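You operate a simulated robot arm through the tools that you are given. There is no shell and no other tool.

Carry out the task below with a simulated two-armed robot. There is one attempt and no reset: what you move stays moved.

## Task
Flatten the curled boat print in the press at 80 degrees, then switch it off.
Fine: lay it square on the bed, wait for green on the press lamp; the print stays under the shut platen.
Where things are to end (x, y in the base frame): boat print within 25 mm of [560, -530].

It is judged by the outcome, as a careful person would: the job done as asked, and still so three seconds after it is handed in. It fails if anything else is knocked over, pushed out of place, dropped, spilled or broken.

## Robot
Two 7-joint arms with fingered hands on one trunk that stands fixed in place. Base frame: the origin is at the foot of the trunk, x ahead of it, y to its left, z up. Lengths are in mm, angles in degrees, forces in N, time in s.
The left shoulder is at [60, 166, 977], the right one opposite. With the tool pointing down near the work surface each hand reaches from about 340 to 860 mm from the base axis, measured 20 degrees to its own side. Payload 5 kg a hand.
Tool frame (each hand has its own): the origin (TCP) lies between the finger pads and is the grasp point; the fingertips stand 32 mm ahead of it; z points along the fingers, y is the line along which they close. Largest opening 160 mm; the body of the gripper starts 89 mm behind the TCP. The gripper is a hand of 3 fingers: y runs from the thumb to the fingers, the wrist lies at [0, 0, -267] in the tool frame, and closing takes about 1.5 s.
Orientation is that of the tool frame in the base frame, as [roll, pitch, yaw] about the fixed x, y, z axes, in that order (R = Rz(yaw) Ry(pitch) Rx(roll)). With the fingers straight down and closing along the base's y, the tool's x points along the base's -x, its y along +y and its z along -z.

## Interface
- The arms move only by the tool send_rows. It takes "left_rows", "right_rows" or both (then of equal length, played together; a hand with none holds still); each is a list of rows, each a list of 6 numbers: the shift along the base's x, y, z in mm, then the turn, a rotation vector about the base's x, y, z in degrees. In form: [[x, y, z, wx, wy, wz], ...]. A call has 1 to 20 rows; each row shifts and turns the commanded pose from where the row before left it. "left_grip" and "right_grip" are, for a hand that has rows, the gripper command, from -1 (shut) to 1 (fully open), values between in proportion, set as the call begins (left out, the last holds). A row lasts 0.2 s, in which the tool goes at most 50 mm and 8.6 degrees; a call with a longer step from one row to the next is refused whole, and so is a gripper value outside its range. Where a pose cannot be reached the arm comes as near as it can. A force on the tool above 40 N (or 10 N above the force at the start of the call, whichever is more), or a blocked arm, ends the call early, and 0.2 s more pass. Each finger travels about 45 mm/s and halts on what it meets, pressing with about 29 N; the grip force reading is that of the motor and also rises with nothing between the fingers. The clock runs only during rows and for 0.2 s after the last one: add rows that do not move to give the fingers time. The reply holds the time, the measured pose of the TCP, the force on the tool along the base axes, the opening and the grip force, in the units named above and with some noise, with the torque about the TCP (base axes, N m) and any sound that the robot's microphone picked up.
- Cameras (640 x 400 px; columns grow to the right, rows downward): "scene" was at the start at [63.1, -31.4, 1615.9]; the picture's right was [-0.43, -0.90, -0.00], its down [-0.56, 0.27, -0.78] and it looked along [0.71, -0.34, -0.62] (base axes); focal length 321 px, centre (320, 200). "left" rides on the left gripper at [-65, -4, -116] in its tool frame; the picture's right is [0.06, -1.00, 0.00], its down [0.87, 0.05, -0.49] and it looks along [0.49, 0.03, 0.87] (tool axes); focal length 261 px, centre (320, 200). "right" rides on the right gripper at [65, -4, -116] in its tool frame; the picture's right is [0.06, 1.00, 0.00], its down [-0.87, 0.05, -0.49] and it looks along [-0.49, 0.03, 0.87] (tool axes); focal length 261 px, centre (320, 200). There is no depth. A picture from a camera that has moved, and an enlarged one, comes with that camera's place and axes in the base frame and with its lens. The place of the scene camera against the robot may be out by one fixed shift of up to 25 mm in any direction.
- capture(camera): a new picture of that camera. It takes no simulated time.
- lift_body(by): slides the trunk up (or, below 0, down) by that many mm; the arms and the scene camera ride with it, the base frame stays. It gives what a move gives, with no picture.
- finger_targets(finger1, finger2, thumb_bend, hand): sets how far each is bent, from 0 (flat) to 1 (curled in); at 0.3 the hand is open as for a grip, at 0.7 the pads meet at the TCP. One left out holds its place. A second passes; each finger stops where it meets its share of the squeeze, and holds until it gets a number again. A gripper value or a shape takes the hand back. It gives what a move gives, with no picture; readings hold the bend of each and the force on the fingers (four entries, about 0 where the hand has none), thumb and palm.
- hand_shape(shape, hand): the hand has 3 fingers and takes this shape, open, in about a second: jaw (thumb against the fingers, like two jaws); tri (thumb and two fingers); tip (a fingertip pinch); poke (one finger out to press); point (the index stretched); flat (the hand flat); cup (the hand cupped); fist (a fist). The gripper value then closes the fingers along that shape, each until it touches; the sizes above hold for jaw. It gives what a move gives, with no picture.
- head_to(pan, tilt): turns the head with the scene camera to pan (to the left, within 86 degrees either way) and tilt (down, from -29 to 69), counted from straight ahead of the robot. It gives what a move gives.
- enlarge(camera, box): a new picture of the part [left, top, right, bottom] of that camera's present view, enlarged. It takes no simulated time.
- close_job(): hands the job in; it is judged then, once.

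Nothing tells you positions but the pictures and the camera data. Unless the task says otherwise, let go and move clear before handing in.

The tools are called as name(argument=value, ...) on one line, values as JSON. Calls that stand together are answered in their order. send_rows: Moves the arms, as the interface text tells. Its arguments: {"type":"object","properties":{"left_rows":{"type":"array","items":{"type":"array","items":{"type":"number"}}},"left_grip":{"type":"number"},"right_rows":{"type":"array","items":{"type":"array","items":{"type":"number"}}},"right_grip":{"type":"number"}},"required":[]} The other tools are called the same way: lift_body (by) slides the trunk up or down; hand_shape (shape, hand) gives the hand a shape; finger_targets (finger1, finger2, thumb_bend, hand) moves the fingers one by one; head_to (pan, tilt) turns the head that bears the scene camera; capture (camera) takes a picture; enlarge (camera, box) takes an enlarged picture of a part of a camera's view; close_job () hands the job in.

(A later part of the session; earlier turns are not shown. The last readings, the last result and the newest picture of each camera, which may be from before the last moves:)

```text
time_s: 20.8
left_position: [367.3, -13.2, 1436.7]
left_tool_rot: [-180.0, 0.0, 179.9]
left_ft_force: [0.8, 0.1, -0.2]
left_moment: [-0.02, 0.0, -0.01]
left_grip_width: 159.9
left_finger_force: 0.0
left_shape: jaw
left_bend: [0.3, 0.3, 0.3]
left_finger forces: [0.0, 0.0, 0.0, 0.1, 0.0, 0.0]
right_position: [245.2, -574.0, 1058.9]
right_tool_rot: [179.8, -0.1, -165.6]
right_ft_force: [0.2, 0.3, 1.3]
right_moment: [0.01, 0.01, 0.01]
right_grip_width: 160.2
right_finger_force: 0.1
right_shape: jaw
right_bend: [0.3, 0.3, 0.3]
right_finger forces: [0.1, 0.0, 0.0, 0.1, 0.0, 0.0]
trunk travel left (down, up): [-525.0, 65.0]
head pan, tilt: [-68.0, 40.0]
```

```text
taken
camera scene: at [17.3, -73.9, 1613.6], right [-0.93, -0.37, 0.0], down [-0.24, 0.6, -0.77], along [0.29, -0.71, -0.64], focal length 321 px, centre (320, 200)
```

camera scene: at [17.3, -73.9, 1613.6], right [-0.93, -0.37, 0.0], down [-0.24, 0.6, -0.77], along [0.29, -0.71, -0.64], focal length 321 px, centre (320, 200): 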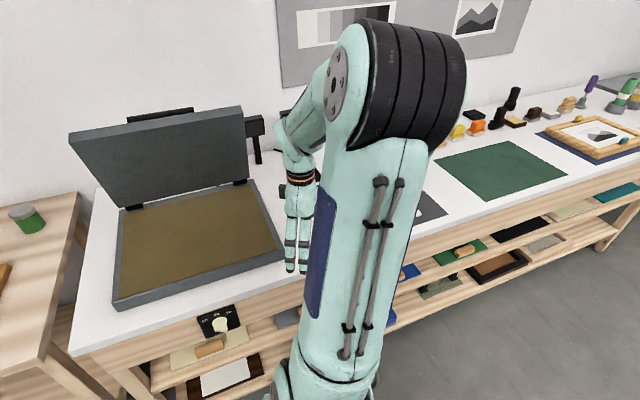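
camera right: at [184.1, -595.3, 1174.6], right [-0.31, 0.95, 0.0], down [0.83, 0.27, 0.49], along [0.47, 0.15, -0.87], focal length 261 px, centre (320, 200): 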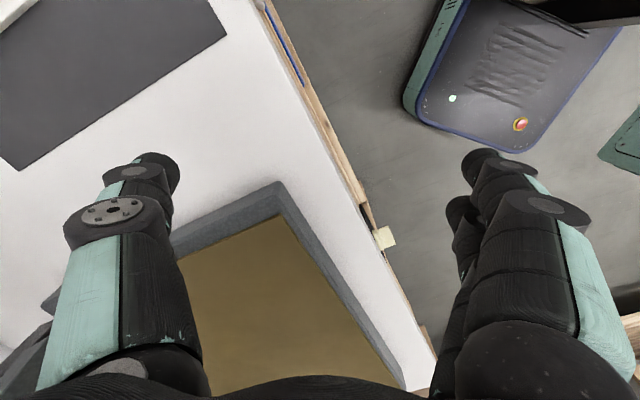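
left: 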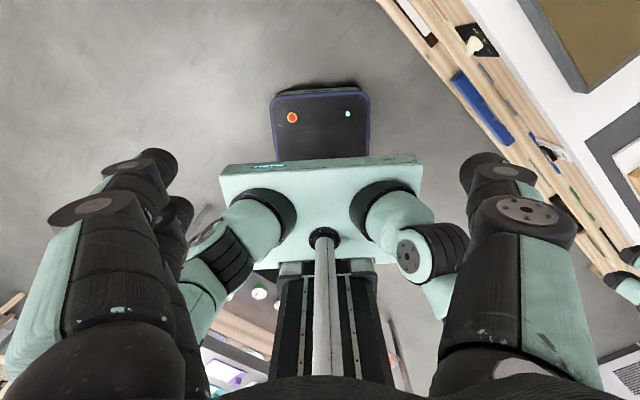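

The hand is upright again with the elbow high. I'll raise the trunk for extra reach, turn the hand so it closes across the bench direction here near the body, and then work outward in small checked steps.

lift_body(by=60)

send_rows(right_rows=[[0, 0, 0, 0, 0, 5.1], [0, 0, 0, 0, 0, 5.1], [0, 0, 0, 0, 0, 5.1], [0, 0, 0, 0, 0, 5.1], [0, 0, 0, 0, 0, 5.1], [0, 0, 0, 0, 0, 5.1], [0, 0, 0, 0, 0, 0]])

capture(camera="right")

```text
time_s: 21.8
left_position: [367.0, -12.4, 1497.8]
left_tool_rot: [-180.0, 0.0, 179.9]
left_ft_force: [-0.5, 0.5, -0.4]
left_moment: [0.0, 0.02, 0.02]
left_grip_width: 160.0
left_finger_force: 0.1
left_shape: jaw
left_bend: [0.3, 0.3, 0.3]
left_finger forces: [0.0, 0.0, 0.0, 0.0, 0.0, 0.1]
right_position: [244.1, -573.6, 1119.1]
right_tool_rot: [179.8, -0.1, -165.5]
right_ft_force: [0.3, 1.1, -0.4]
right_moment: [0.02, -0.02, -0.02]
right_grip_width: 159.9
right_finger_force: 0.1
right_shape: jaw
right_bend: [0.3, 0.3, 0.3]
right_finger forces: [0.0, 0.0, 0.1, 0.1, 0.1, 0.0]
trunk travel left (down, up): [-585.0, 5.0]
head pan, tilt: [-68.0, 40.0]
```

```text
time_s: 23.4
left_position: [369.2, -12.2, 1497.4]
left_tool_rot: [-179.9, -0.1, 179.9]
left_ft_force: [-0.2, 0.2, -0.2]
left_moment: [-0.02, 0.04, -0.01]
left_grip_width: 160.3
left_finger_force: 0.1
left_shape: jaw
left_bend: [0.3, 0.3, 0.3]
left_finger forces: [0.1, 0.0, 0.0, 0.0, 0.0, 0.0]
right_position: [245.2, -573.9, 1118.7]
right_tool_rot: [179.7, -0.3, -135.0]
right_ft_force: [5.3, 2.0, 0.8]
right_moment: [-0.23, 0.49, 0.03]
right_grip_width: 159.6
right_finger_force: 0.2
right_shape: jaw
right_bend: [0.3, 0.3, 0.3]
right_finger forces: [0.1, 0.0, 0.0, 0.1, 0.0, 0.0]
trunk travel left (down, up): [-585.0, 5.0]
head pan, tilt: [-68.0, 40.0]
```

```text
taken
camera right: at [204.7, -623.9, 1234.8], right [-0.75, 0.66, 0.01], down [0.58, 0.65, 0.49], along [0.32, 0.37, -0.87], focal length 261 px, centre (320, 200)
```

right: 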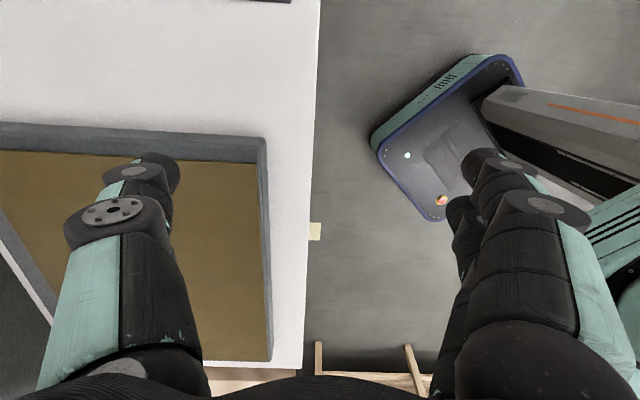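

Yaw is now aligned with the bench. I'll zoom into this view to measure the bed's corner and rim accurately.

enlarge(camera="right", box=[180, 100, 340, 200])

enlarge(camera="right", box=[180, 280, 340, 380])

enlarge(camera="right", box=[0, 100, 160, 200])

```text
4.00 times, centred on (260, 150) of right
camera zoom: at [204.7, -623.9, 1234.8], right [-0.75, 0.66, 0.01], down [0.58, 0.65, 0.49], along [0.32, 0.37, -0.87], focal length 1043 px, centre (560, 400)
```

zoom: 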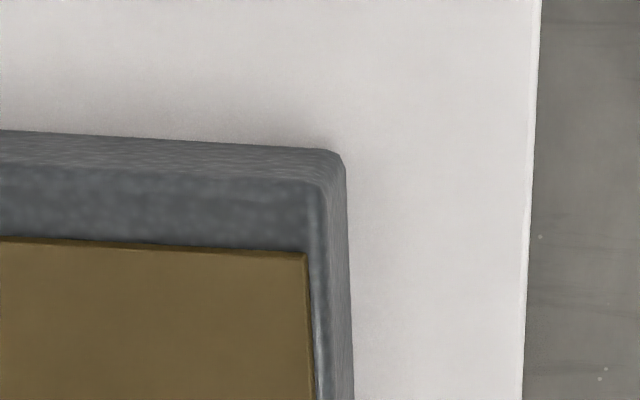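

```text
4.00 times, centred on (260, 330) of right
camera zoom: at [204.7, -623.9, 1234.8], right [-0.75, 0.66, 0.01], down [0.58, 0.65, 0.49], along [0.32, 0.37, -0.87], focal length 1043 px, centre (560, -320)
```

zoom: 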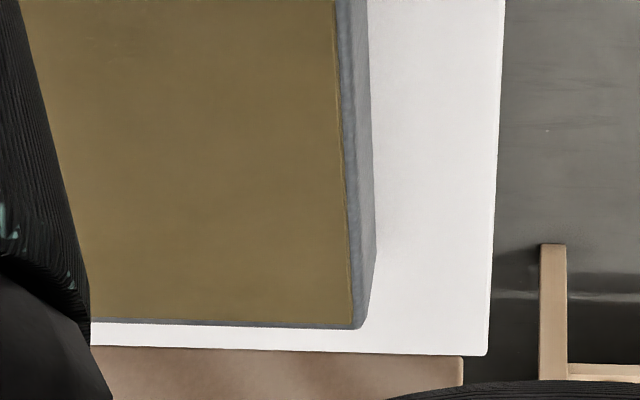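

```text
4.00 times, centred on (80, 150) of right
camera zoom: at [204.7, -623.9, 1234.8], right [-0.75, 0.66, 0.01], down [0.58, 0.65, 0.49], along [0.32, 0.37, -0.87], focal length 1043 px, centre (1280, 400)
```

zoom: 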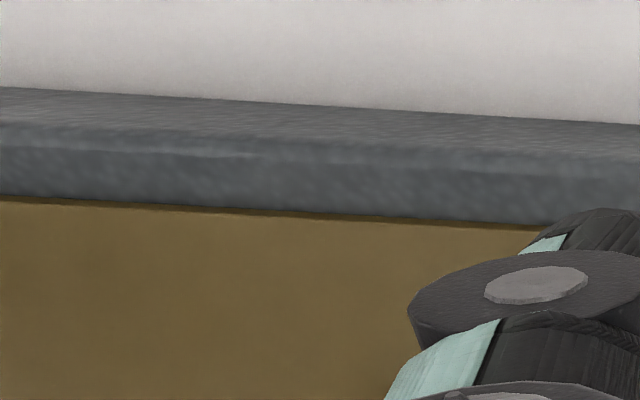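

The bed, bench and print all line up at 45°. Now I'll move the upright, open hand outward over the print's left part, stopping halfway to check.

send_rows(right_rows=[[-2.4, -25, -12, 0, 0, 0], [-2.4, -25, -12, 0, 0, 0], [-2.4, -25, -12, 0, 0, 0], [-2.4, -25, -12, 0, 0, 0], [-2.4, -25, -12, 0, 0, 0], [-2.4, -25, -12, 0, 0, 0], [0, 0, 0, 0, 0, 0]])

capture(camera="right")

```text
time_s: 25.0
left_position: [367.4, -11.8, 1497.3]
left_tool_rot: [-180.0, 0.0, 179.8]
left_ft_force: [-0.4, 0.3, 0.0]
left_moment: [0.02, -0.01, -0.01]
left_grip_width: 159.9
left_finger_force: 0.1
left_shape: jaw
left_bend: [0.3, 0.3, 0.3]
left_finger forces: [0.0, 0.1, 0.0, 0.1, 0.0, 0.1]
right_position: [245.0, -629.2, 1082.7]
right_tool_rot: [-179.9, -0.3, -135.1]
right_ft_force: [0.1, 0.5, -0.9]
right_moment: [-0.01, 0.01, 0.04]
right_grip_width: 159.7
right_finger_force: 0.0
right_shape: jaw
right_bend: [0.3, 0.3, 0.3]
right_finger forces: [0.1, 0.1, 0.0, 0.1, 0.0, 0.0]
right hand out of reach, approached as far as the arm can: row 2, 3, 4, 5, 6
trunk travel left (down, up): [-585.0, 5.0]
head pan, tilt: [-68.0, 40.0]
```

```text
taken
camera right: at [203.4, -679.4, 1197.9], right [-0.75, 0.66, 0.0], down [0.58, 0.65, 0.49], along [0.32, 0.36, -0.87], focal length 261 px, centre (320, 200)
```

right: 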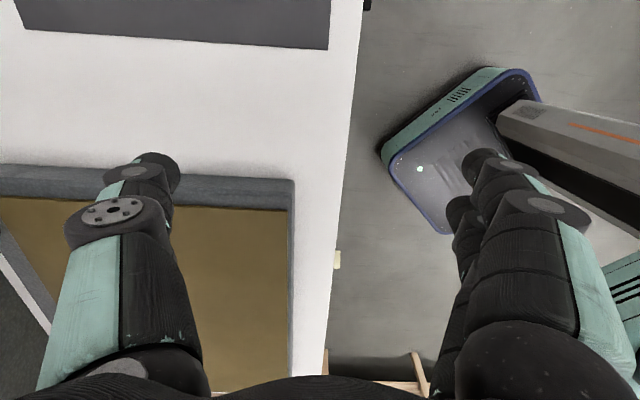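

The arm reaches a wrist limit at this yaw farther out, so straddling the print's depth is not possible from here. A better fit for the arm is the opposite quarter turn: fingers under the raised left edge, thumb on top, hand tilted about 60–65° down toward the right. I'll turn the hand back to that orientation near the body first.

send_rows(right_rows=[[0, 10, 3, 0, 0, -7.5], [0, 10, 3, 0, 0, -7.5], [0, 10, 3, 0, 0, -7.5], [0, 10, 3, 0, 0, -7.5], [0, 10, 3, 0, 0, -7.5], [0, 5, 0, 0, 0, -7.5], [0, 0, 0, 0, 0, -7.5], [0, 0, 0, 0, 0, -7.5], [0, 0, 0, 0, 0, -7.5], [0, 0, 0, 0, 0, -7.5], [0, 0, 0, 0, 0, -7.5], [0, 0, 0, 0, 0, -7.5], [0, 0, 0, 0, 0, 0]])

capture(camera="right")

```text
time_s: 27.8
left_position: [366.7, -12.3, 1497.2]
left_tool_rot: [-179.9, 0.0, 179.8]
left_ft_force: [0.3, 0.2, 0.5]
left_moment: [0.02, 0.06, -0.03]
left_grip_width: 159.9
left_finger_force: 0.1
left_shape: jaw
left_bend: [0.3, 0.3, 0.3]
left_finger forces: [0.0, 0.0, 0.0, 0.0, 0.0, 0.0]
right_position: [246.4, -576.6, 1095.6]
right_tool_rot: [179.8, -0.1, 135.0]
right_ft_force: [0.7, 0.5, -0.3]
right_moment: [0.0, 0.0, -0.02]
right_grip_width: 160.1
right_finger_force: 0.0
right_shape: jaw
right_bend: [0.3, 0.3, 0.3]
right_finger forces: [0.0, 0.0, 0.1, 0.0, 0.0, 0.0]
trunk travel left (down, up): [-585.0, 5.0]
head pan, tilt: [-68.0, 40.0]
```

```text
taken
camera right: at [198.2, -535.1, 1212.4], right [0.66, 0.75, 0.0], down [0.65, -0.58, 0.49], along [0.37, -0.32, -0.87], focal length 261 px, centre (320, 200)
```

right: 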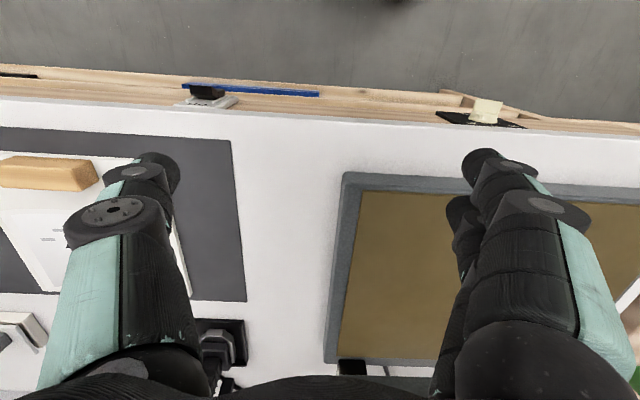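

The orientation is fine here. I'll zoom to measure the right side of the bed and the print board from this view.

enlarge(camera="right", box=[300, 150, 460, 250])

enlarge(camera="right", box=[300, 290, 460, 390])

enlarge(camera="right", box=[0, 110, 320, 310])

```text
4.00 times, centred on (380, 200) of right
camera zoom: at [198.2, -535.1, 1212.4], right [0.66, 0.75, 0.0], down [0.65, -0.58, 0.49], along [0.37, -0.32, -0.87], focal length 1043 px, centre (80, 200)
```

zoom: 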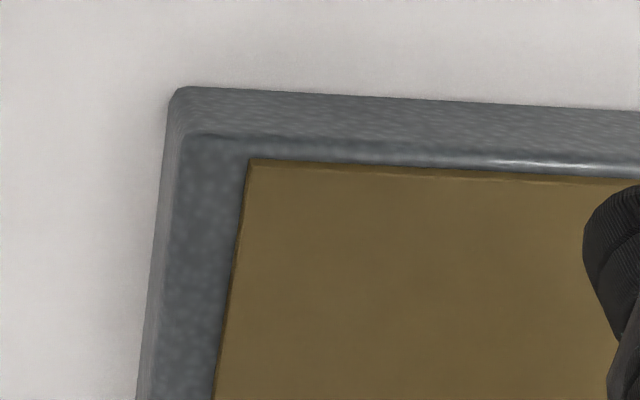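

```text
4.00 times, centred on (380, 340) of right
camera zoom: at [198.2, -535.1, 1212.4], right [0.66, 0.75, 0.0], down [0.65, -0.58, 0.49], along [0.37, -0.32, -0.87], focal length 1043 px, centre (80, -360)
```

zoom: 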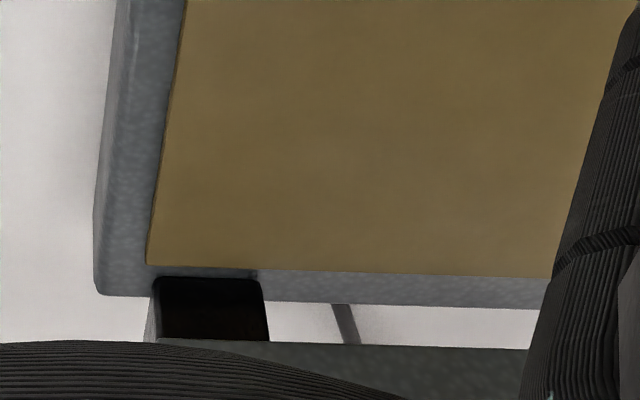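

```text
2.00 times, centred on (160, 210) of right
camera zoom: at [198.2, -535.1, 1212.4], right [0.66, 0.75, 0.0], down [0.65, -0.58, 0.49], along [0.37, -0.32, -0.87], focal length 521 px, centre (640, 180)
```

zoom: 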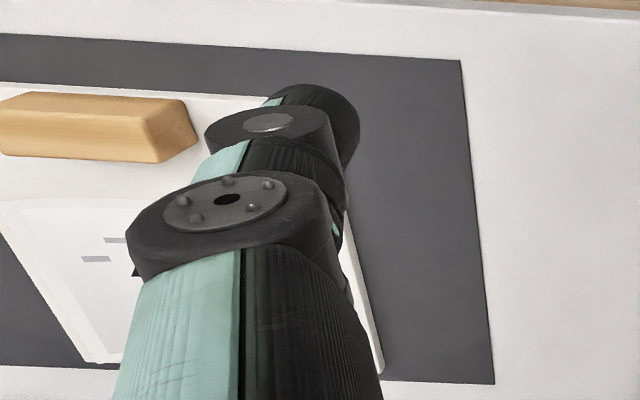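

The press pad spans roughly w 652–983 and u −227…180 at z≈945, so the target spot is on it, slightly forward of centre. Now I'll tilt the hand and move out toward the print's left edge, with the fingers partly closed.

send_rows(right_rows=[[0, -22, -5, -1.5, 1.5, 0], [0, -22, -5, -1.5, 1.5, 0], [0, -22, -5, -1.5, 1.5, 0], [0, -22, -5, -1.5, 1.5, 0], [0, -22, -5, -1.5, 1.5, 0], [0, -22, -5, -1.5, 1.5, 0], [0, 0, 0, 0, 0, 0]], right_grip=-0.2)

send_rows(right_rows=[[0, -22, -5, -1.5, 1.5, 0], [0, -22, -5, -1.5, 1.5, 0], [0, -22, -5, -1.5, 1.5, 0], [0, -22, -5, -1.5, 1.5, 0], [0, -22, -5, -1.4, 1.4, 0], [0, -22, -5, -1.4, 1.4, 0], [0, 0, 0, 0, 0, 0]])

capture(camera="right")

capture(camera="scene")

```text
time_s: 29.4
left_position: [366.3, -12.8, 1498.6]
left_tool_rot: [-179.9, 0.0, 179.9]
left_ft_force: [0.1, -0.6, -0.4]
left_moment: [0.01, -0.03, -0.01]
left_grip_width: 160.0
left_finger_force: 0.2
left_shape: jaw
left_bend: [0.3, 0.3, 0.3]
left_finger forces: [0.0, 0.1, 0.0, 0.0, 0.1, 0.1]
right_position: [245.6, -708.3, 1068.5]
right_tool_rot: [-167.4, -0.1, 135.0]
right_ft_force: [0.0, 0.2, 0.5]
right_moment: [0.0, -0.01, -0.02]
right_grip_width: 64.6
right_finger_force: 0.1
right_shape: jaw
right_bend: [0.73, 0.73, 0.7]
right_finger forces: [0.1, 0.0, 0.0, 0.0, 0.0, 0.1]
trunk travel left (down, up): [-585.0, 5.0]
head pan, tilt: [-68.0, 40.0]
```

```text
time_s: 31.0
left_position: [367.4, -12.1, 1497.9]
left_tool_rot: [-179.9, 0.0, 179.9]
left_ft_force: [0.1, 0.0, 0.0]
left_moment: [-0.03, -0.01, 0.01]
left_grip_width: 159.8
left_finger_force: 0.0
left_shape: jaw
left_bend: [0.3, 0.3, 0.3]
left_finger forces: [0.1, 0.1, 0.0, 0.0, 0.0, 0.1]
right_position: [246.1, -842.8, 1037.4]
right_tool_rot: [-155.0, -0.1, 135.0]
right_ft_force: [-0.4, 0.5, -0.2]
right_moment: [-0.01, -0.01, 0.01]
right_grip_width: 64.3
right_finger_force: 0.1
right_shape: jaw
right_bend: [0.73, 0.73, 0.7]
right_finger forces: [0.1, 0.0, 0.1, 0.0, 0.0, 0.1]
trunk travel left (down, up): [-585.0, 5.0]
head pan, tilt: [-68.0, 40.0]
```

```text
taken
camera right: at [232.8, -765.2, 1143.8], right [0.59, 0.68, -0.42], down [0.8, -0.43, 0.42], along [0.1, -0.59, -0.8], focal length 261 px, centre (320, 200)
```

right: 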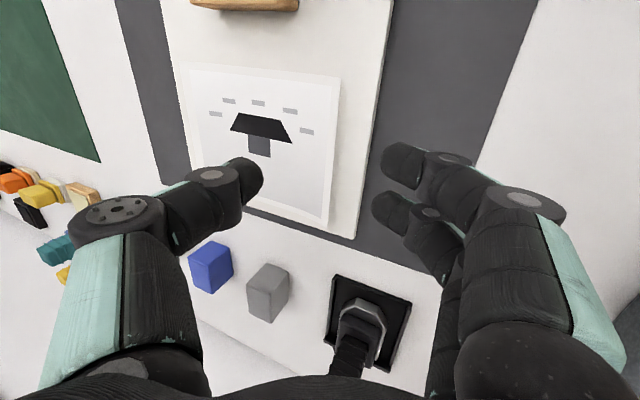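

```text
taken
camera scene: at [17.1, -72.8, 1673.7], right [-0.93, -0.37, 0.0], down [-0.24, 0.6, -0.77], along [0.29, -0.71, -0.64], focal length 321 px, centre (320, 200)
```

scene: 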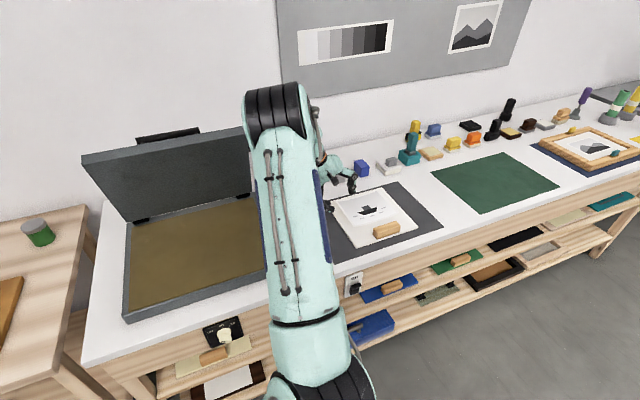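

Tracking is good and the print is clearly in view between thumb and fingers. I'll zoom in to locate its edges precisely.

enlarge(camera="right", box=[160, 40, 420, 250])

enlarge(camera="scene", box=[310, 150, 450, 250])

```text
1.90 times, centred on (290, 145) of right
camera zoom: at [232.8, -765.2, 1143.8], right [0.59, 0.68, -0.42], down [0.8, -0.43, 0.42], along [0.1, -0.59, -0.8], focal length 496 px, centre (377, 305)
```

zoom: 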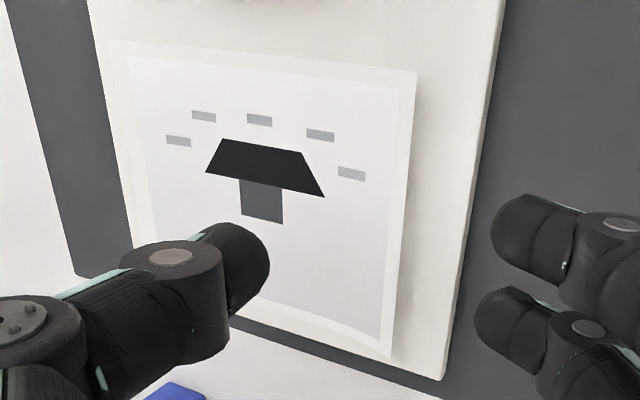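

```text
4.00 times, centred on (380, 200) of scene
camera zoom: at [17.1, -72.8, 1673.7], right [-0.93, -0.37, 0.0], down [-0.24, 0.6, -0.77], along [0.29, -0.71, -0.64], focal length 1282 px, centre (80, 200)
```

zoom: 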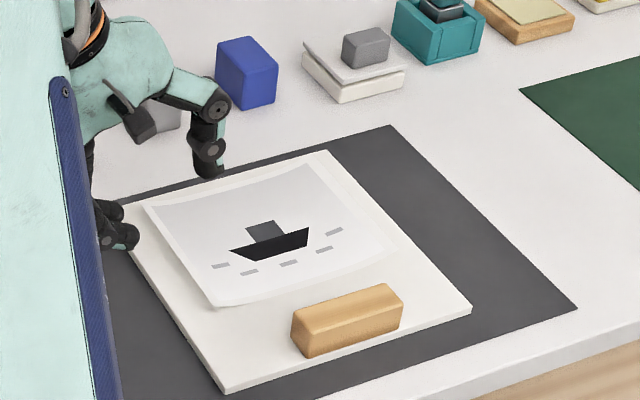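

The print hasn't moved: left edge at u≈460, w 721–868, z≈925. The gap under that edge is too low for a finger over the board, so I'll close the fingers, press lightly on the print's middle line and drag it about 60 mm left, so the edge overhangs the board.

send_rows(right_rows=[[-10, -16, -5, 0, 0, 0], [-10, -16, -5, 0, 0, 0], [-10, -16, -5, 0, 0, 0], [-10, -16, -7, 0, 0, 0], [-10, -16, -10, 0, 0, 0], [-10, -16, -10, 0, 0, 0], [-10, -16, -10, 0, 0, 0], [0, 0, 0, 0, 0, 0], [0, 0, 0, 0, 0, 0]], right_grip=-1)

capture(camera="right")

enlarge(camera="scene", box=[310, 140, 450, 250])

```text
time_s: 33.0
left_position: [367.8, -12.8, 1497.2]
left_tool_rot: [-179.9, 0.1, 179.9]
left_ft_force: [-0.2, 0.1, 0.8]
left_moment: [-0.02, 0.04, 0.0]
left_grip_width: 160.2
left_finger_force: 0.0
left_shape: jaw
left_bend: [0.3, 0.3, 0.3]
left_finger forces: [0.0, 0.0, 0.1, 0.0, 0.1, 0.0]
right_position: [173.5, -952.4, 982.8]
right_tool_rot: [-155.0, -0.2, 135.0]
right_ft_force: [0.3, 0.3, -0.1]
right_moment: [0.0, 0.0, -0.01]
right_grip_width: 0.3
right_finger_force: 29.0
right_shape: jaw
right_bend: [0.65, 0.65, 0.67]
right_finger forces: [0.1, 0.0, 0.0, 0.0, 0.0, 0.0]
trunk travel left (down, up): [-585.0, 5.0]
head pan, tilt: [-68.0, 40.0]
```

```text
taken
camera right: at [160.6, -875.7, 1090.3], right [0.59, 0.68, -0.42], down [0.8, -0.43, 0.42], along [0.1, -0.59, -0.8], focal length 261 px, centre (320, 200)
```

right: 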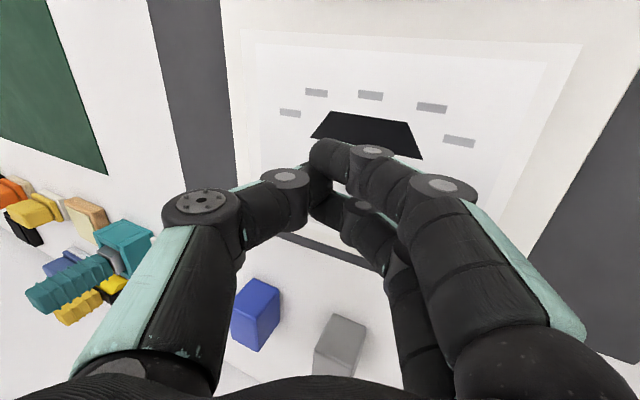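

```text
3.64 times, centred on (380, 195) of scene
camera zoom: at [17.2, -74.0, 1673.6], right [-0.93, -0.37, 0.0], down [-0.24, 0.6, -0.77], along [0.29, -0.71, -0.64], focal length 1166 px, centre (102, 218)
```

zoom: 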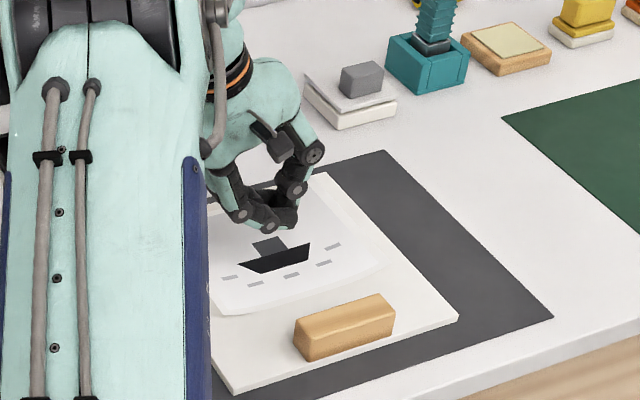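

The closed fingertips are over the print's centre at z≈983. I'll descend to just above it, then touch down in millimetre steps.

send_rows(right_rows=[[0, 0, -8, 0, 0, 0], [0, 0, -8, 0, 0, 0], [0, 0, -8, 0, 0, 0], [0, 0, -8, 0, 0, 0], [0, 0, -4, 0, 0, 0], [0, 0, 0, 0, 0, 0]])

send_rows(right_rows=[[0, 0, -2, 0, 0, 0], [0, 0, -2, 0, 0, 0], [0, 0, -1, 0, 0, 0], [0, 0, 0, 0, 0, 0]])

enlarge(camera="scene", box=[340, 180, 420, 230])

```text
time_s: 34.4
left_position: [367.0, -12.2, 1497.2]
left_tool_rot: [-179.9, 0.0, 179.9]
left_ft_force: [0.9, 0.2, -0.2]
left_moment: [-0.01, 0.01, 0.03]
left_grip_width: 159.9
left_finger_force: 0.1
left_shape: jaw
left_bend: [0.3, 0.3, 0.3]
left_finger forces: [0.0, 0.1, 0.0, 0.0, 0.0, 0.1]
right_position: [175.7, -950.3, 948.5]
right_tool_rot: [-155.0, -0.1, 135.0]
right_ft_force: [-0.6, -0.2, 0.7]
right_moment: [0.0, 0.03, -0.01]
right_grip_width: 0.2
right_finger_force: 28.9
right_shape: jaw
right_bend: [0.65, 0.65, 0.67]
right_finger forces: [0.1, 0.1, 0.0, 0.1, 0.1, 0.0]
trunk travel left (down, up): [-585.0, 5.0]
head pan, tilt: [-68.0, 40.0]
```

```text
time_s: 35.4
left_position: [367.2, -12.0, 1497.3]
left_tool_rot: [-179.8, 0.1, 179.9]
left_ft_force: [-0.4, 0.0, -0.3]
left_moment: [0.01, -0.02, 0.01]
left_grip_width: 159.8
left_finger_force: 0.1
left_shape: jaw
left_bend: [0.3, 0.3, 0.3]
left_finger forces: [0.0, 0.1, 0.1, 0.0, 0.0, 0.1]
right_position: [176.7, -951.8, 942.1]
right_tool_rot: [-155.0, -0.2, 135.0]
right_ft_force: [-1.4, 0.5, 1.2]
right_moment: [-0.05, -0.01, -0.02]
right_grip_width: 0.0
right_finger_force: 28.6
right_shape: jaw
right_bend: [0.65, 0.65, 0.67]
right_finger forces: [0.0, 0.0, 0.0, 0.0, 0.1, 0.1]
trunk travel left (down, up): [-585.0, 5.0]
head pan, tilt: [-68.0, 40.0]
```

```text
8.00 times, centred on (380, 205) of scene
camera zoom: at [17.2, -73.3, 1673.7], right [-0.93, -0.37, 0.0], down [-0.24, 0.6, -0.77], along [0.29, -0.71, -0.64], focal length 2565 px, centre (-160, 160)
```

zoom: 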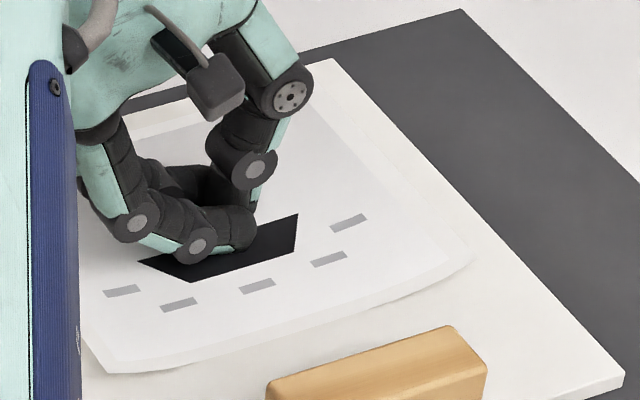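

No contact yet; the fingertips hover just above the boat image. I continue down in small steps, watching the force.

send_rows(right_rows=[[0, 0, -1.5, 0, 0, 0], [0, 0, -1.5, 0, 0, 0], [0, 0, 0, 0, 0, 0]])

send_rows(right_rows=[[0, 0, -1.5, 0, 0, 0], [0, 0, -1.5, 0, 0, 0], [0, 0, 0, 0, 0, 0]])

send_rows(right_rows=[[0, 0, -1.5, 0, 0, 0], [0, 0, -1.5, 0, 0, 0], [0, 0, 0, 0, 0, 0]])

enlarge(camera="scene", box=[340, 180, 420, 230])

```text
time_s: 36.2
left_position: [365.9, -11.7, 1496.9]
left_tool_rot: [-179.8, 0.0, -180.0]
left_ft_force: [-0.3, 0.7, -0.2]
left_moment: [0.02, 0.01, 0.0]
left_grip_width: 160.1
left_finger_force: 0.1
left_shape: jaw
left_bend: [0.3, 0.3, 0.3]
left_finger forces: [0.0, 0.1, 0.0, 0.0, 0.0, 0.0]
right_position: [176.8, -951.9, 941.8]
right_tool_rot: [-154.9, -0.1, 135.2]
right_ft_force: [0.9, 0.2, 8.8]
right_moment: [-0.03, -0.02, -0.03]
right_grip_width: 0.1
right_finger_force: 29.2
right_shape: jaw
right_bend: [0.66, 0.66, 0.67]
right_finger forces: [0.0, 0.0, 0.1, 0.0, 0.0, 0.1]
trunk travel left (down, up): [-585.0, 5.0]
head pan, tilt: [-68.0, 40.0]
```

```text
time_s: 37.0
left_position: [367.1, -10.3, 1497.1]
left_tool_rot: [-179.8, -0.1, 179.9]
left_ft_force: [-0.8, 0.4, -0.4]
left_moment: [0.01, 0.04, -0.01]
left_grip_width: 160.0
left_finger_force: 0.0
left_shape: jaw
left_bend: [0.3, 0.3, 0.3]
left_finger forces: [0.0, 0.0, 0.0, 0.0, 0.0, 0.1]
right_position: [177.0, -951.4, 940.1]
right_tool_rot: [-154.7, 0.0, 135.0]
right_ft_force: [3.0, -1.2, 20.9]
right_moment: [-0.1, -0.01, -0.02]
right_grip_width: 0.1
right_finger_force: 29.0
right_shape: jaw
right_bend: [0.67, 0.66, 0.67]
right_finger forces: [0.0, 0.0, 0.0, 0.0, 0.0, 0.0]
trunk travel left (down, up): [-585.0, 5.0]
head pan, tilt: [-68.0, 40.0]
```

```text
time_s: 37.8
left_position: [367.5, -8.6, 1497.2]
left_tool_rot: [-179.8, 0.0, 180.0]
left_ft_force: [-0.6, -0.1, -0.8]
left_moment: [-0.01, 0.0, -0.01]
left_grip_width: 159.8
left_finger_force: 0.0
left_shape: jaw
left_bend: [0.3, 0.3, 0.3]
left_finger forces: [0.0, 0.0, 0.0, 0.1, 0.1, 0.1]
right_position: [176.3, -950.6, 939.9]
right_tool_rot: [-154.8, 0.2, 135.2]
right_ft_force: [7.1, -2.3, 34.1]
right_moment: [-0.24, -0.01, 0.05]
right_grip_width: 0.0
right_finger_force: 29.6
right_shape: jaw
right_bend: [0.68, 0.67, 0.67]
right_finger forces: [0.1, 0.1, 0.0, 0.0, 0.0, 0.1]
trunk travel left (down, up): [-585.0, 5.0]
head pan, tilt: [-68.0, 40.0]
```

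```text
8.00 times, centred on (380, 205) of scene
camera zoom: at [17.4, -69.4, 1674.1], right [-0.93, -0.38, 0.0], down [-0.24, 0.59, -0.77], along [0.29, -0.71, -0.64], focal length 2565 px, centre (-160, 160)
```

zoom: 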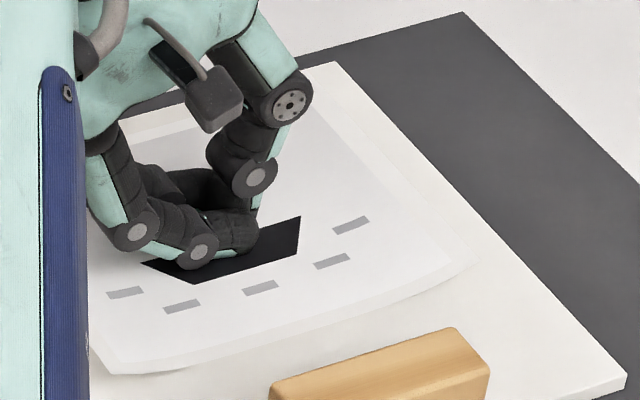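

Contact came at TCP z≈942. The press force is higher than needed, so I'll ease off to about 8–10 N and then drag gently left.

send_rows(right_rows=[[0, 0, 2.5, 0, 0, 0], [0, 0, 2.5, 0, 0, 0], [0, 0, 0.8, 0, 0, 0], [0, 0, 0, 0, 0, 0]])

send_rows(right_rows=[[3.5, 3.5, 0, 0, 0, 0], [3.5, 3.5, 0, 0, 0, 0], [3.5, 3.5, 0, 0, 0, 0], [3.5, 3.5, 0, 0, 0, 0], [0, 0, 0, 0, 0, 0]])

enlarge(camera="scene", box=[340, 180, 420, 230])

capture(camera="right")

```text
time_s: 38.8
left_position: [367.3, -11.4, 1497.0]
left_tool_rot: [-179.8, -0.1, 179.8]
left_ft_force: [0.1, -0.2, -0.2]
left_moment: [0.0, 0.01, 0.01]
left_grip_width: 159.9
left_finger_force: 0.1
left_shape: jaw
left_bend: [0.3, 0.3, 0.3]
left_finger forces: [0.0, 0.0, 0.0, 0.0, 0.0, 0.0]
right_position: [175.3, -949.3, 940.1]
right_tool_rot: [-154.9, -0.3, 135.0]
right_ft_force: [2.3, 2.2, 14.0]
right_moment: [0.04, 0.01, -0.02]
right_grip_width: 0.3
right_finger_force: 28.4
right_shape: jaw
right_bend: [0.66, 0.66, 0.67]
right_finger forces: [0.1, 0.0, 0.1, 0.0, 0.0, 0.0]
trunk travel left (down, up): [-585.0, 5.0]
head pan, tilt: [-68.0, 40.0]
```

```text
time_s: 40.0
left_position: [366.9, -11.3, 1497.5]
left_tool_rot: [-179.8, 0.1, 179.9]
left_ft_force: [0.4, 0.3, 0.6]
left_moment: [0.01, 0.0, -0.02]
left_grip_width: 159.9
left_finger_force: 0.1
left_shape: jaw
left_bend: [0.3, 0.3, 0.3]
left_finger forces: [0.0, 0.0, 0.0, 0.0, 0.1, 0.0]
right_position: [190.8, -936.4, 941.3]
right_tool_rot: [-155.0, -0.1, 135.0]
right_ft_force: [-2.0, -1.5, 8.8]
right_moment: [-0.07, 0.1, -0.03]
right_grip_width: 0.2
right_finger_force: 29.2
right_shape: jaw
right_bend: [0.66, 0.66, 0.67]
right_finger forces: [0.0, 0.0, 0.1, 0.0, 0.1, 0.1]
trunk travel left (down, up): [-585.0, 5.0]
head pan, tilt: [-68.0, 40.0]
```

```text
8.00 times, centred on (380, 205) of scene
camera zoom: at [16.9, -72.7, 1673.7], right [-0.93, -0.37, 0.0], down [-0.24, 0.6, -0.77], along [0.29, -0.71, -0.64], focal length 2565 px, centre (-160, 160)
```

zoom: 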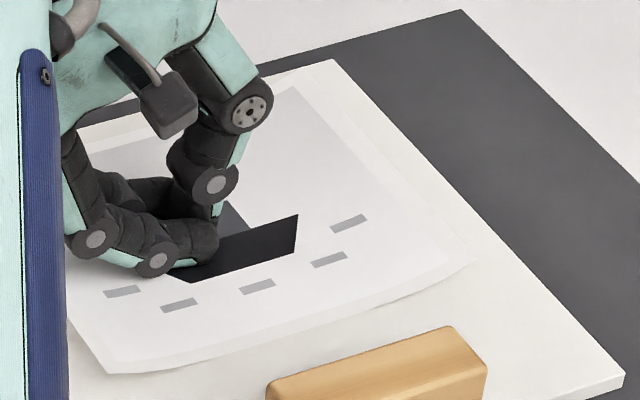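

```text
taken
camera right: at [177.6, -860.4, 1047.4], right [0.59, 0.68, -0.42], down [0.8, -0.43, 0.42], along [0.1, -0.59, -0.8], focal length 261 px, centre (320, 200)
```

right: 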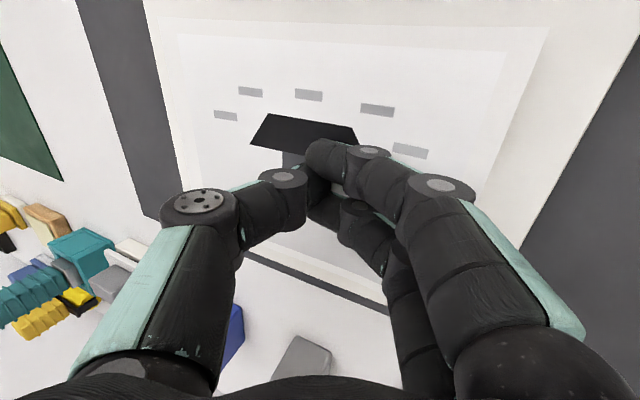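

The fingertip slid over the paper and the print stayed put, so dragging by pressing won't work. I'll lift off and look at the single-finger shape, which could hook behind the raised right edge and draw the print left.

send_rows(right_rows=[[0, 0, 10, 0, 0, 0], [0, 0, 15, 0, 0, 0], [0, 0, 20, 0, 0, 0], [0, 0, 20, 0, 0, 0], [0, 0, 0, 0, 0, 0]])

hand_shape(shape="poke", hand="right")

capture(camera="right")

enlarge(camera="scene", box=[320, 120, 460, 240])

```text
time_s: 41.2
left_position: [368.0, -14.0, 1496.7]
left_tool_rot: [-179.9, 0.0, 179.9]
left_ft_force: [0.2, 0.4, -0.2]
left_moment: [0.01, -0.02, 0.05]
left_grip_width: 160.2
left_finger_force: 0.1
left_shape: jaw
left_bend: [0.3, 0.3, 0.3]
left_finger forces: [0.2, 0.0, 0.1, 0.0, 0.0, 0.0]
right_position: [192.6, -937.9, 1005.7]
right_tool_rot: [-155.0, -0.2, 135.2]
right_ft_force: [1.0, -0.4, 0.4]
right_moment: [-0.01, -0.05, -0.05]
right_grip_width: 0.1
right_finger_force: 29.2
right_shape: jaw
right_bend: [0.65, 0.65, 0.67]
right_finger forces: [0.1, 0.0, 0.0, 0.0, 0.1, 0.1]
trunk travel left (down, up): [-585.0, 5.0]
head pan, tilt: [-68.0, 40.0]
```

```text
time_s: 42.1
left_position: [367.0, -13.4, 1496.6]
left_tool_rot: [-179.9, 0.0, 179.8]
left_ft_force: [0.1, 0.3, 0.2]
left_moment: [0.02, -0.01, 0.0]
left_grip_width: 159.7
left_finger_force: 0.1
left_shape: jaw
left_bend: [0.3, 0.3, 0.3]
left_finger forces: [0.0, 0.0, 0.0, 0.1, 0.1, 0.1]
right_position: [192.2, -937.7, 1005.4]
right_tool_rot: [-155.0, -0.1, 134.9]
right_ft_force: [0.4, 0.5, 0.1]
right_moment: [0.0, -0.03, 0.02]
right_grip_width: 0.0
right_finger_force: 0.1
right_shape: poke
right_bend: [0.95, 0.95, 1.0]
right_finger forces: [0.0, 0.1, 0.0, 0.0, 0.0, 0.0]
trunk travel left (down, up): [-585.0, 5.0]
head pan, tilt: [-68.0, 40.0]
```

```text
taken
camera right: at [178.7, -861.0, 1112.4], right [0.59, 0.68, -0.42], down [0.8, -0.43, 0.42], along [0.1, -0.59, -0.8], focal length 261 px, centre (320, 200)
```

right: 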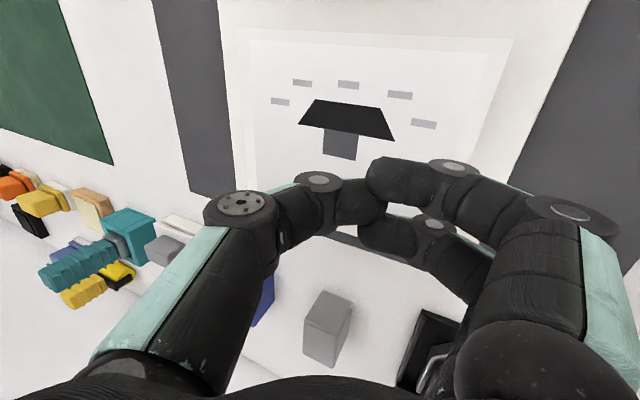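

```text
3.33 times, centred on (390, 180) of scene
camera zoom: at [17.3, -73.6, 1673.7], right [-0.93, -0.37, 0.0], down [-0.24, 0.6, -0.77], along [0.29, -0.71, -0.64], focal length 1069 px, centre (87, 267)
```

zoom: 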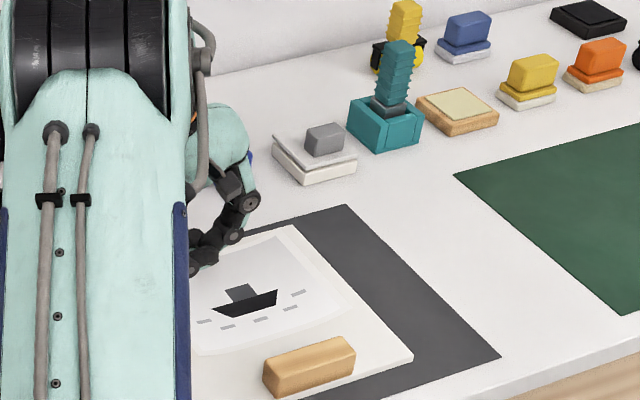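

That shape keeps everything curled. I'll instead curl the two fingers and leave the thumb straight, using individual finger control.

hand_shape(shape="jaw", hand="right")

finger_targets(hand="right", finger1=1.0, finger2=1.0, thumb_bend=0.3)

capture(camera="right")

enlarge(camera="scene", box=[320, 120, 460, 240])

```text
time_s: 43.0
left_position: [366.8, -13.3, 1497.9]
left_tool_rot: [-179.9, 0.0, 179.9]
left_ft_force: [-0.8, -0.3, 0.1]
left_moment: [0.02, -0.03, 0.02]
left_grip_width: 159.7
left_finger_force: 0.0
left_shape: jaw
left_bend: [0.3, 0.3, 0.3]
left_finger forces: [0.0, 0.1, 0.1, 0.0, 0.1, 0.0]
right_position: [191.4, -937.2, 1004.8]
right_tool_rot: [-155.0, -0.1, 135.1]
right_ft_force: [-0.3, 0.4, 0.0]
right_moment: [-0.02, -0.01, -0.02]
right_grip_width: 159.6
right_finger_force: 0.0
right_shape: jaw
right_bend: [0.3, 0.3, 0.3]
right_finger forces: [0.1, 0.0, 0.0, 0.0, 0.1, 0.0]
trunk travel left (down, up): [-585.0, 5.0]
head pan, tilt: [-68.0, 40.0]
```

```text
time_s: 44.0
left_position: [366.6, -11.6, 1497.8]
left_tool_rot: [-179.9, 0.0, 179.9]
left_ft_force: [0.2, -0.7, -0.2]
left_moment: [-0.01, 0.0, 0.02]
left_grip_width: 159.8
left_finger_force: 0.0
left_shape: jaw
left_bend: [0.3, 0.3, 0.3]
left_finger forces: [0.0, 0.0, 0.1, 0.1, 0.1, 0.0]
right_position: [190.7, -937.7, 1005.6]
right_tool_rot: [-155.1, -0.3, 135.1]
right_ft_force: [0.3, 0.6, 0.6]
right_moment: [-0.04, 0.0, 0.05]
right_grip_width: 74.1
right_finger_force: 0.1
right_shape: fingers
right_bend: [1.0, 1.0, 0.3]
right_finger forces: [0.0, 0.1, 0.0, 0.0, 0.0, 0.1]
trunk travel left (down, up): [-585.0, 5.0]
head pan, tilt: [-68.0, 40.0]
```

```text
taken
camera right: at [178.7, -861.0, 1112.5], right [0.59, 0.68, -0.42], down [0.8, -0.43, 0.42], along [0.1, -0.59, -0.8], focal length 261 px, centre (320, 200)
```

right: 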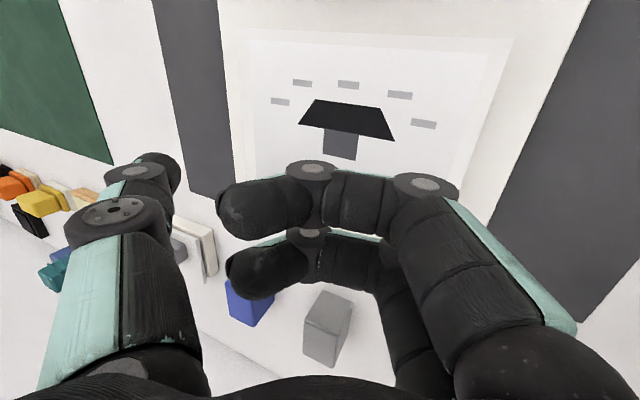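

```text
3.33 times, centred on (390, 180) of scene
camera zoom: at [17.3, -73.6, 1673.7], right [-0.93, -0.37, 0.0], down [-0.24, 0.6, -0.77], along [0.29, -0.71, -0.64], focal length 1069 px, centre (87, 267)
```

zoom: 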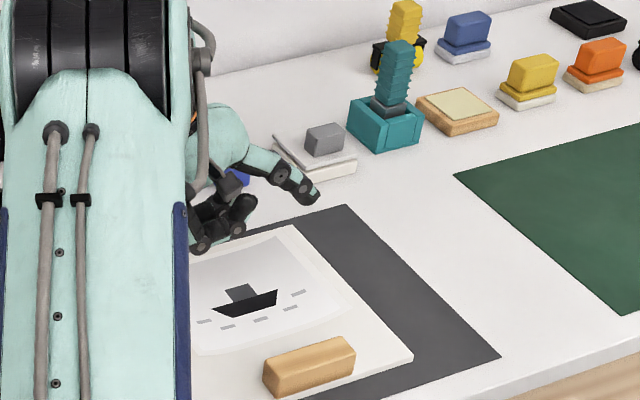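

The thumb can't get below the curled fingers from here, so hooking isn't practical. The strongest grasp remains squeezing the print's near and far edges (about 146 mm apart); the other quarter turn, with the thumb on the near side, might be within the wrist's range, so I'll test that in the air with the hand open.

hand_shape(shape="jaw", hand="right")

send_rows(right_rows=[[8, 8, 0, 3.5, -3.5, 0], [8, 8, 0, 3.5, -3.5, 0], [8, 8, 0, 3.5, -3.5, 0], [8, 8, 0, 3.6, -3.6, 0], [8, 8, 0, 3.6, -3.6, 0], [0, 0, 0, 0, 0, 0]], right_grip=1)

send_rows(right_rows=[[0, 0, 0, 0, 0, -6], [0, 0, 0, 0, 0, -6], [0, 0, 0, 0, 0, -6], [0, 0, 0, 0, 0, 0]])

```text
time_s: 44.9
left_position: [367.3, -13.3, 1496.0]
left_tool_rot: [-179.9, 0.0, 179.9]
left_ft_force: [-1.0, 0.4, -0.6]
left_moment: [0.0, -0.03, 0.02]
left_grip_width: 159.8
left_finger_force: 0.1
left_shape: jaw
left_bend: [0.3, 0.3, 0.3]
left_finger forces: [0.0, 0.0, 0.1, 0.0, 0.0, 0.1]
right_position: [191.8, -937.5, 1005.0]
right_tool_rot: [-154.9, -0.2, 135.0]
right_ft_force: [0.3, -0.3, -0.1]
right_moment: [0.02, 0.01, -0.03]
right_grip_width: 159.8
right_finger_force: 0.1
right_shape: jaw
right_bend: [0.3, 0.3, 0.3]
right_finger forces: [0.1, 0.1, 0.1, 0.0, 0.0, 0.0]
trunk travel left (down, up): [-585.0, 5.0]
head pan, tilt: [-68.0, 40.0]
```

```text
time_s: 46.3
left_position: [367.2, -13.9, 1497.0]
left_tool_rot: [-179.9, -0.1, 179.9]
left_ft_force: [-0.4, -1.3, -0.3]
left_moment: [-0.04, -0.01, 0.01]
left_grip_width: 159.7
left_finger_force: 0.0
left_shape: jaw
left_bend: [0.3, 0.3, 0.3]
left_finger forces: [0.0, 0.0, 0.0, 0.0, 0.0, 0.0]
right_position: [232.0, -895.6, 1005.7]
right_tool_rot: [179.9, -0.1, 135.1]
right_ft_force: [-0.3, 0.0, -0.5]
right_moment: [-0.03, -0.01, -0.01]
right_grip_width: 159.9
right_finger_force: 0.1
right_shape: jaw
right_bend: [0.3, 0.3, 0.3]
right_finger forces: [0.1, 0.0, 0.0, 0.0, 0.0, 0.1]
trunk travel left (down, up): [-585.0, 5.0]
head pan, tilt: [-68.0, 40.0]
```

```text
time_s: 47.3
left_position: [367.1, -12.0, 1498.4]
left_tool_rot: [-179.9, 0.0, 180.0]
left_ft_force: [0.6, -0.4, 0.6]
left_moment: [0.03, 0.03, -0.01]
left_grip_width: 159.8
left_finger_force: 0.0
left_shape: jaw
left_bend: [0.3, 0.3, 0.3]
left_finger forces: [0.0, 0.0, 0.0, 0.0, 0.1, 0.0]
right_position: [231.1, -896.7, 1003.9]
right_tool_rot: [-180.0, 0.0, 117.0]
right_ft_force: [-0.1, -0.1, 0.0]
right_moment: [-0.03, 0.02, 0.0]
right_grip_width: 159.9
right_finger_force: 0.1
right_shape: jaw
right_bend: [0.3, 0.3, 0.3]
right_finger forces: [0.0, 0.0, 0.0, 0.1, 0.0, 0.0]
trunk travel left (down, up): [-585.0, 5.0]
head pan, tilt: [-68.0, 40.0]
```

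The upright pose is reachable here and the turn goes smoothly so far. I continue turning toward the thumb-near orientation.

send_rows(right_rows=[[0, 0, 0, 0, 0, -6], [0, 0, 0, 0, 0, -6], [0, 0, 0, 0, 0, -6], [0, 0, 0, 0, 0, -6], [0, 0, 0, 0, 0, 0]])

send_rows(right_rows=[[0, 0, 0, 0, 0, -6], [0, 0, 0, 0, 0, -6], [0, 0, 0, 0, 0, -6], [0, 0, 0, 0, 0, -6], [0, 0, 0, 0, 0, 0]])

```text
time_s: 48.5
left_position: [367.9, -12.1, 1497.1]
left_tool_rot: [-179.9, 0.0, 179.9]
left_ft_force: [0.5, -0.1, 0.5]
left_moment: [-0.01, -0.02, 0.01]
left_grip_width: 159.9
left_finger_force: 0.1
left_shape: jaw
left_bend: [0.3, 0.3, 0.3]
left_finger forces: [0.0, 0.0, 0.1, 0.0, 0.0, 0.0]
right_position: [229.9, -896.8, 1005.0]
right_tool_rot: [179.9, -0.1, 93.0]
right_ft_force: [0.1, 0.1, -0.1]
right_moment: [0.02, -0.01, 0.04]
right_grip_width: 159.7
right_finger_force: 0.1
right_shape: jaw
right_bend: [0.3, 0.3, 0.3]
right_finger forces: [0.0, 0.0, 0.1, 0.1, 0.0, 0.0]
trunk travel left (down, up): [-585.0, 5.0]
head pan, tilt: [-68.0, 40.0]
```

```text
time_s: 49.7
left_position: [366.5, -12.6, 1497.1]
left_tool_rot: [-180.0, 0.0, 179.9]
left_ft_force: [-0.2, 0.2, -0.1]
left_moment: [-0.01, -0.02, 0.01]
left_grip_width: 159.8
left_finger_force: 0.0
left_shape: jaw
left_bend: [0.3, 0.3, 0.3]
left_finger forces: [0.0, 0.0, 0.1, 0.0, 0.0, 0.0]
right_position: [230.7, -898.3, 1005.6]
right_tool_rot: [179.9, -0.1, 69.0]
right_ft_force: [0.0, -0.8, -0.3]
right_moment: [0.03, 0.02, 0.06]
right_grip_width: 160.0
right_finger_force: 0.2
right_shape: jaw
right_bend: [0.3, 0.3, 0.3]
right_finger forces: [0.1, 0.1, 0.1, 0.0, 0.0, 0.0]
trunk travel left (down, up): [-585.0, 5.0]
head pan, tilt: [-68.0, 40.0]
```

It keeps turning without complaint. Four more steps bring it to the square orientation.

send_rows(right_rows=[[0, 0, 0, 0, 0, -6], [0, 0, 0, 0, 0, -6], [0, 0, 0, 0, 0, -6], [0, 0, 0, 0, 0, -6], [0, 0, 0, 0, 0, 0], [0, 0, 0, 0, 0, 0]])

capture(camera="right")

capture(camera="scene")

```text
time_s: 51.1
left_position: [366.3, -13.5, 1497.8]
left_tool_rot: [-179.9, 0.0, 179.9]
left_ft_force: [-0.2, 0.7, 0.7]
left_moment: [0.0, 0.02, -0.03]
left_grip_width: 160.1
left_finger_force: 0.1
left_shape: jaw
left_bend: [0.3, 0.3, 0.3]
left_finger forces: [0.0, 0.0, 0.2, 0.1, 0.0, 0.0]
right_position: [230.3, -897.4, 1005.7]
right_tool_rot: [179.9, -0.1, 45.1]
right_ft_force: [-1.0, -0.5, -0.6]
right_moment: [-0.01, -0.04, 0.01]
right_grip_width: 159.7
right_finger_force: 0.1
right_shape: jaw
right_bend: [0.3, 0.3, 0.3]
right_finger forces: [0.1, 0.1, 0.0, 0.1, 0.0, 0.0]
trunk travel left (down, up): [-585.0, 5.0]
head pan, tilt: [-68.0, 40.0]
```

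```text
taken
camera right: at [274.2, -850.2, 1121.8], right [0.75, -0.66, 0.0], down [-0.58, -0.65, 0.49], along [-0.32, -0.37, -0.87], focal length 261 px, centre (320, 200)
```

right: 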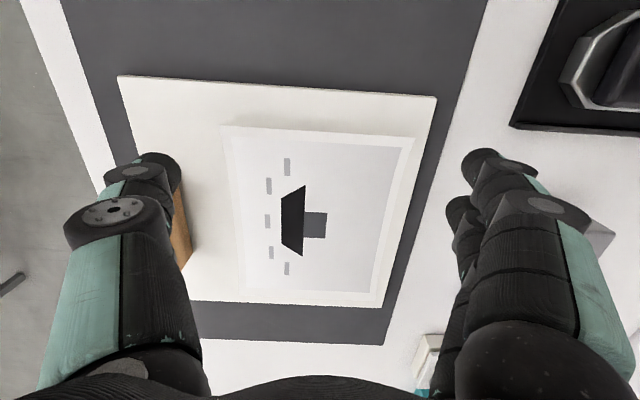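

```text
taken
camera scene: at [17.3, -73.6, 1673.7], right [-0.93, -0.37, 0.0], down [-0.24, 0.6, -0.77], along [0.29, -0.71, -0.64], focal length 321 px, centre (320, 200)
```

scene: 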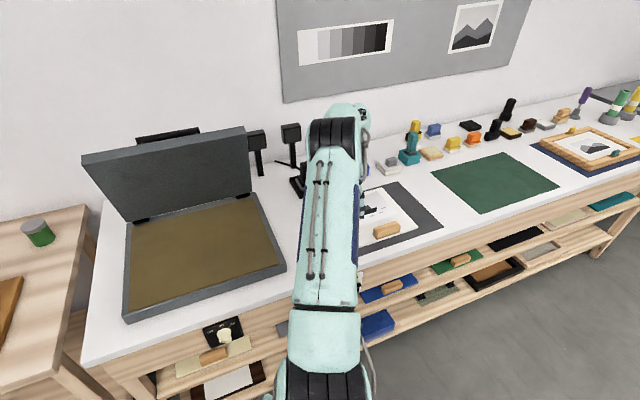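

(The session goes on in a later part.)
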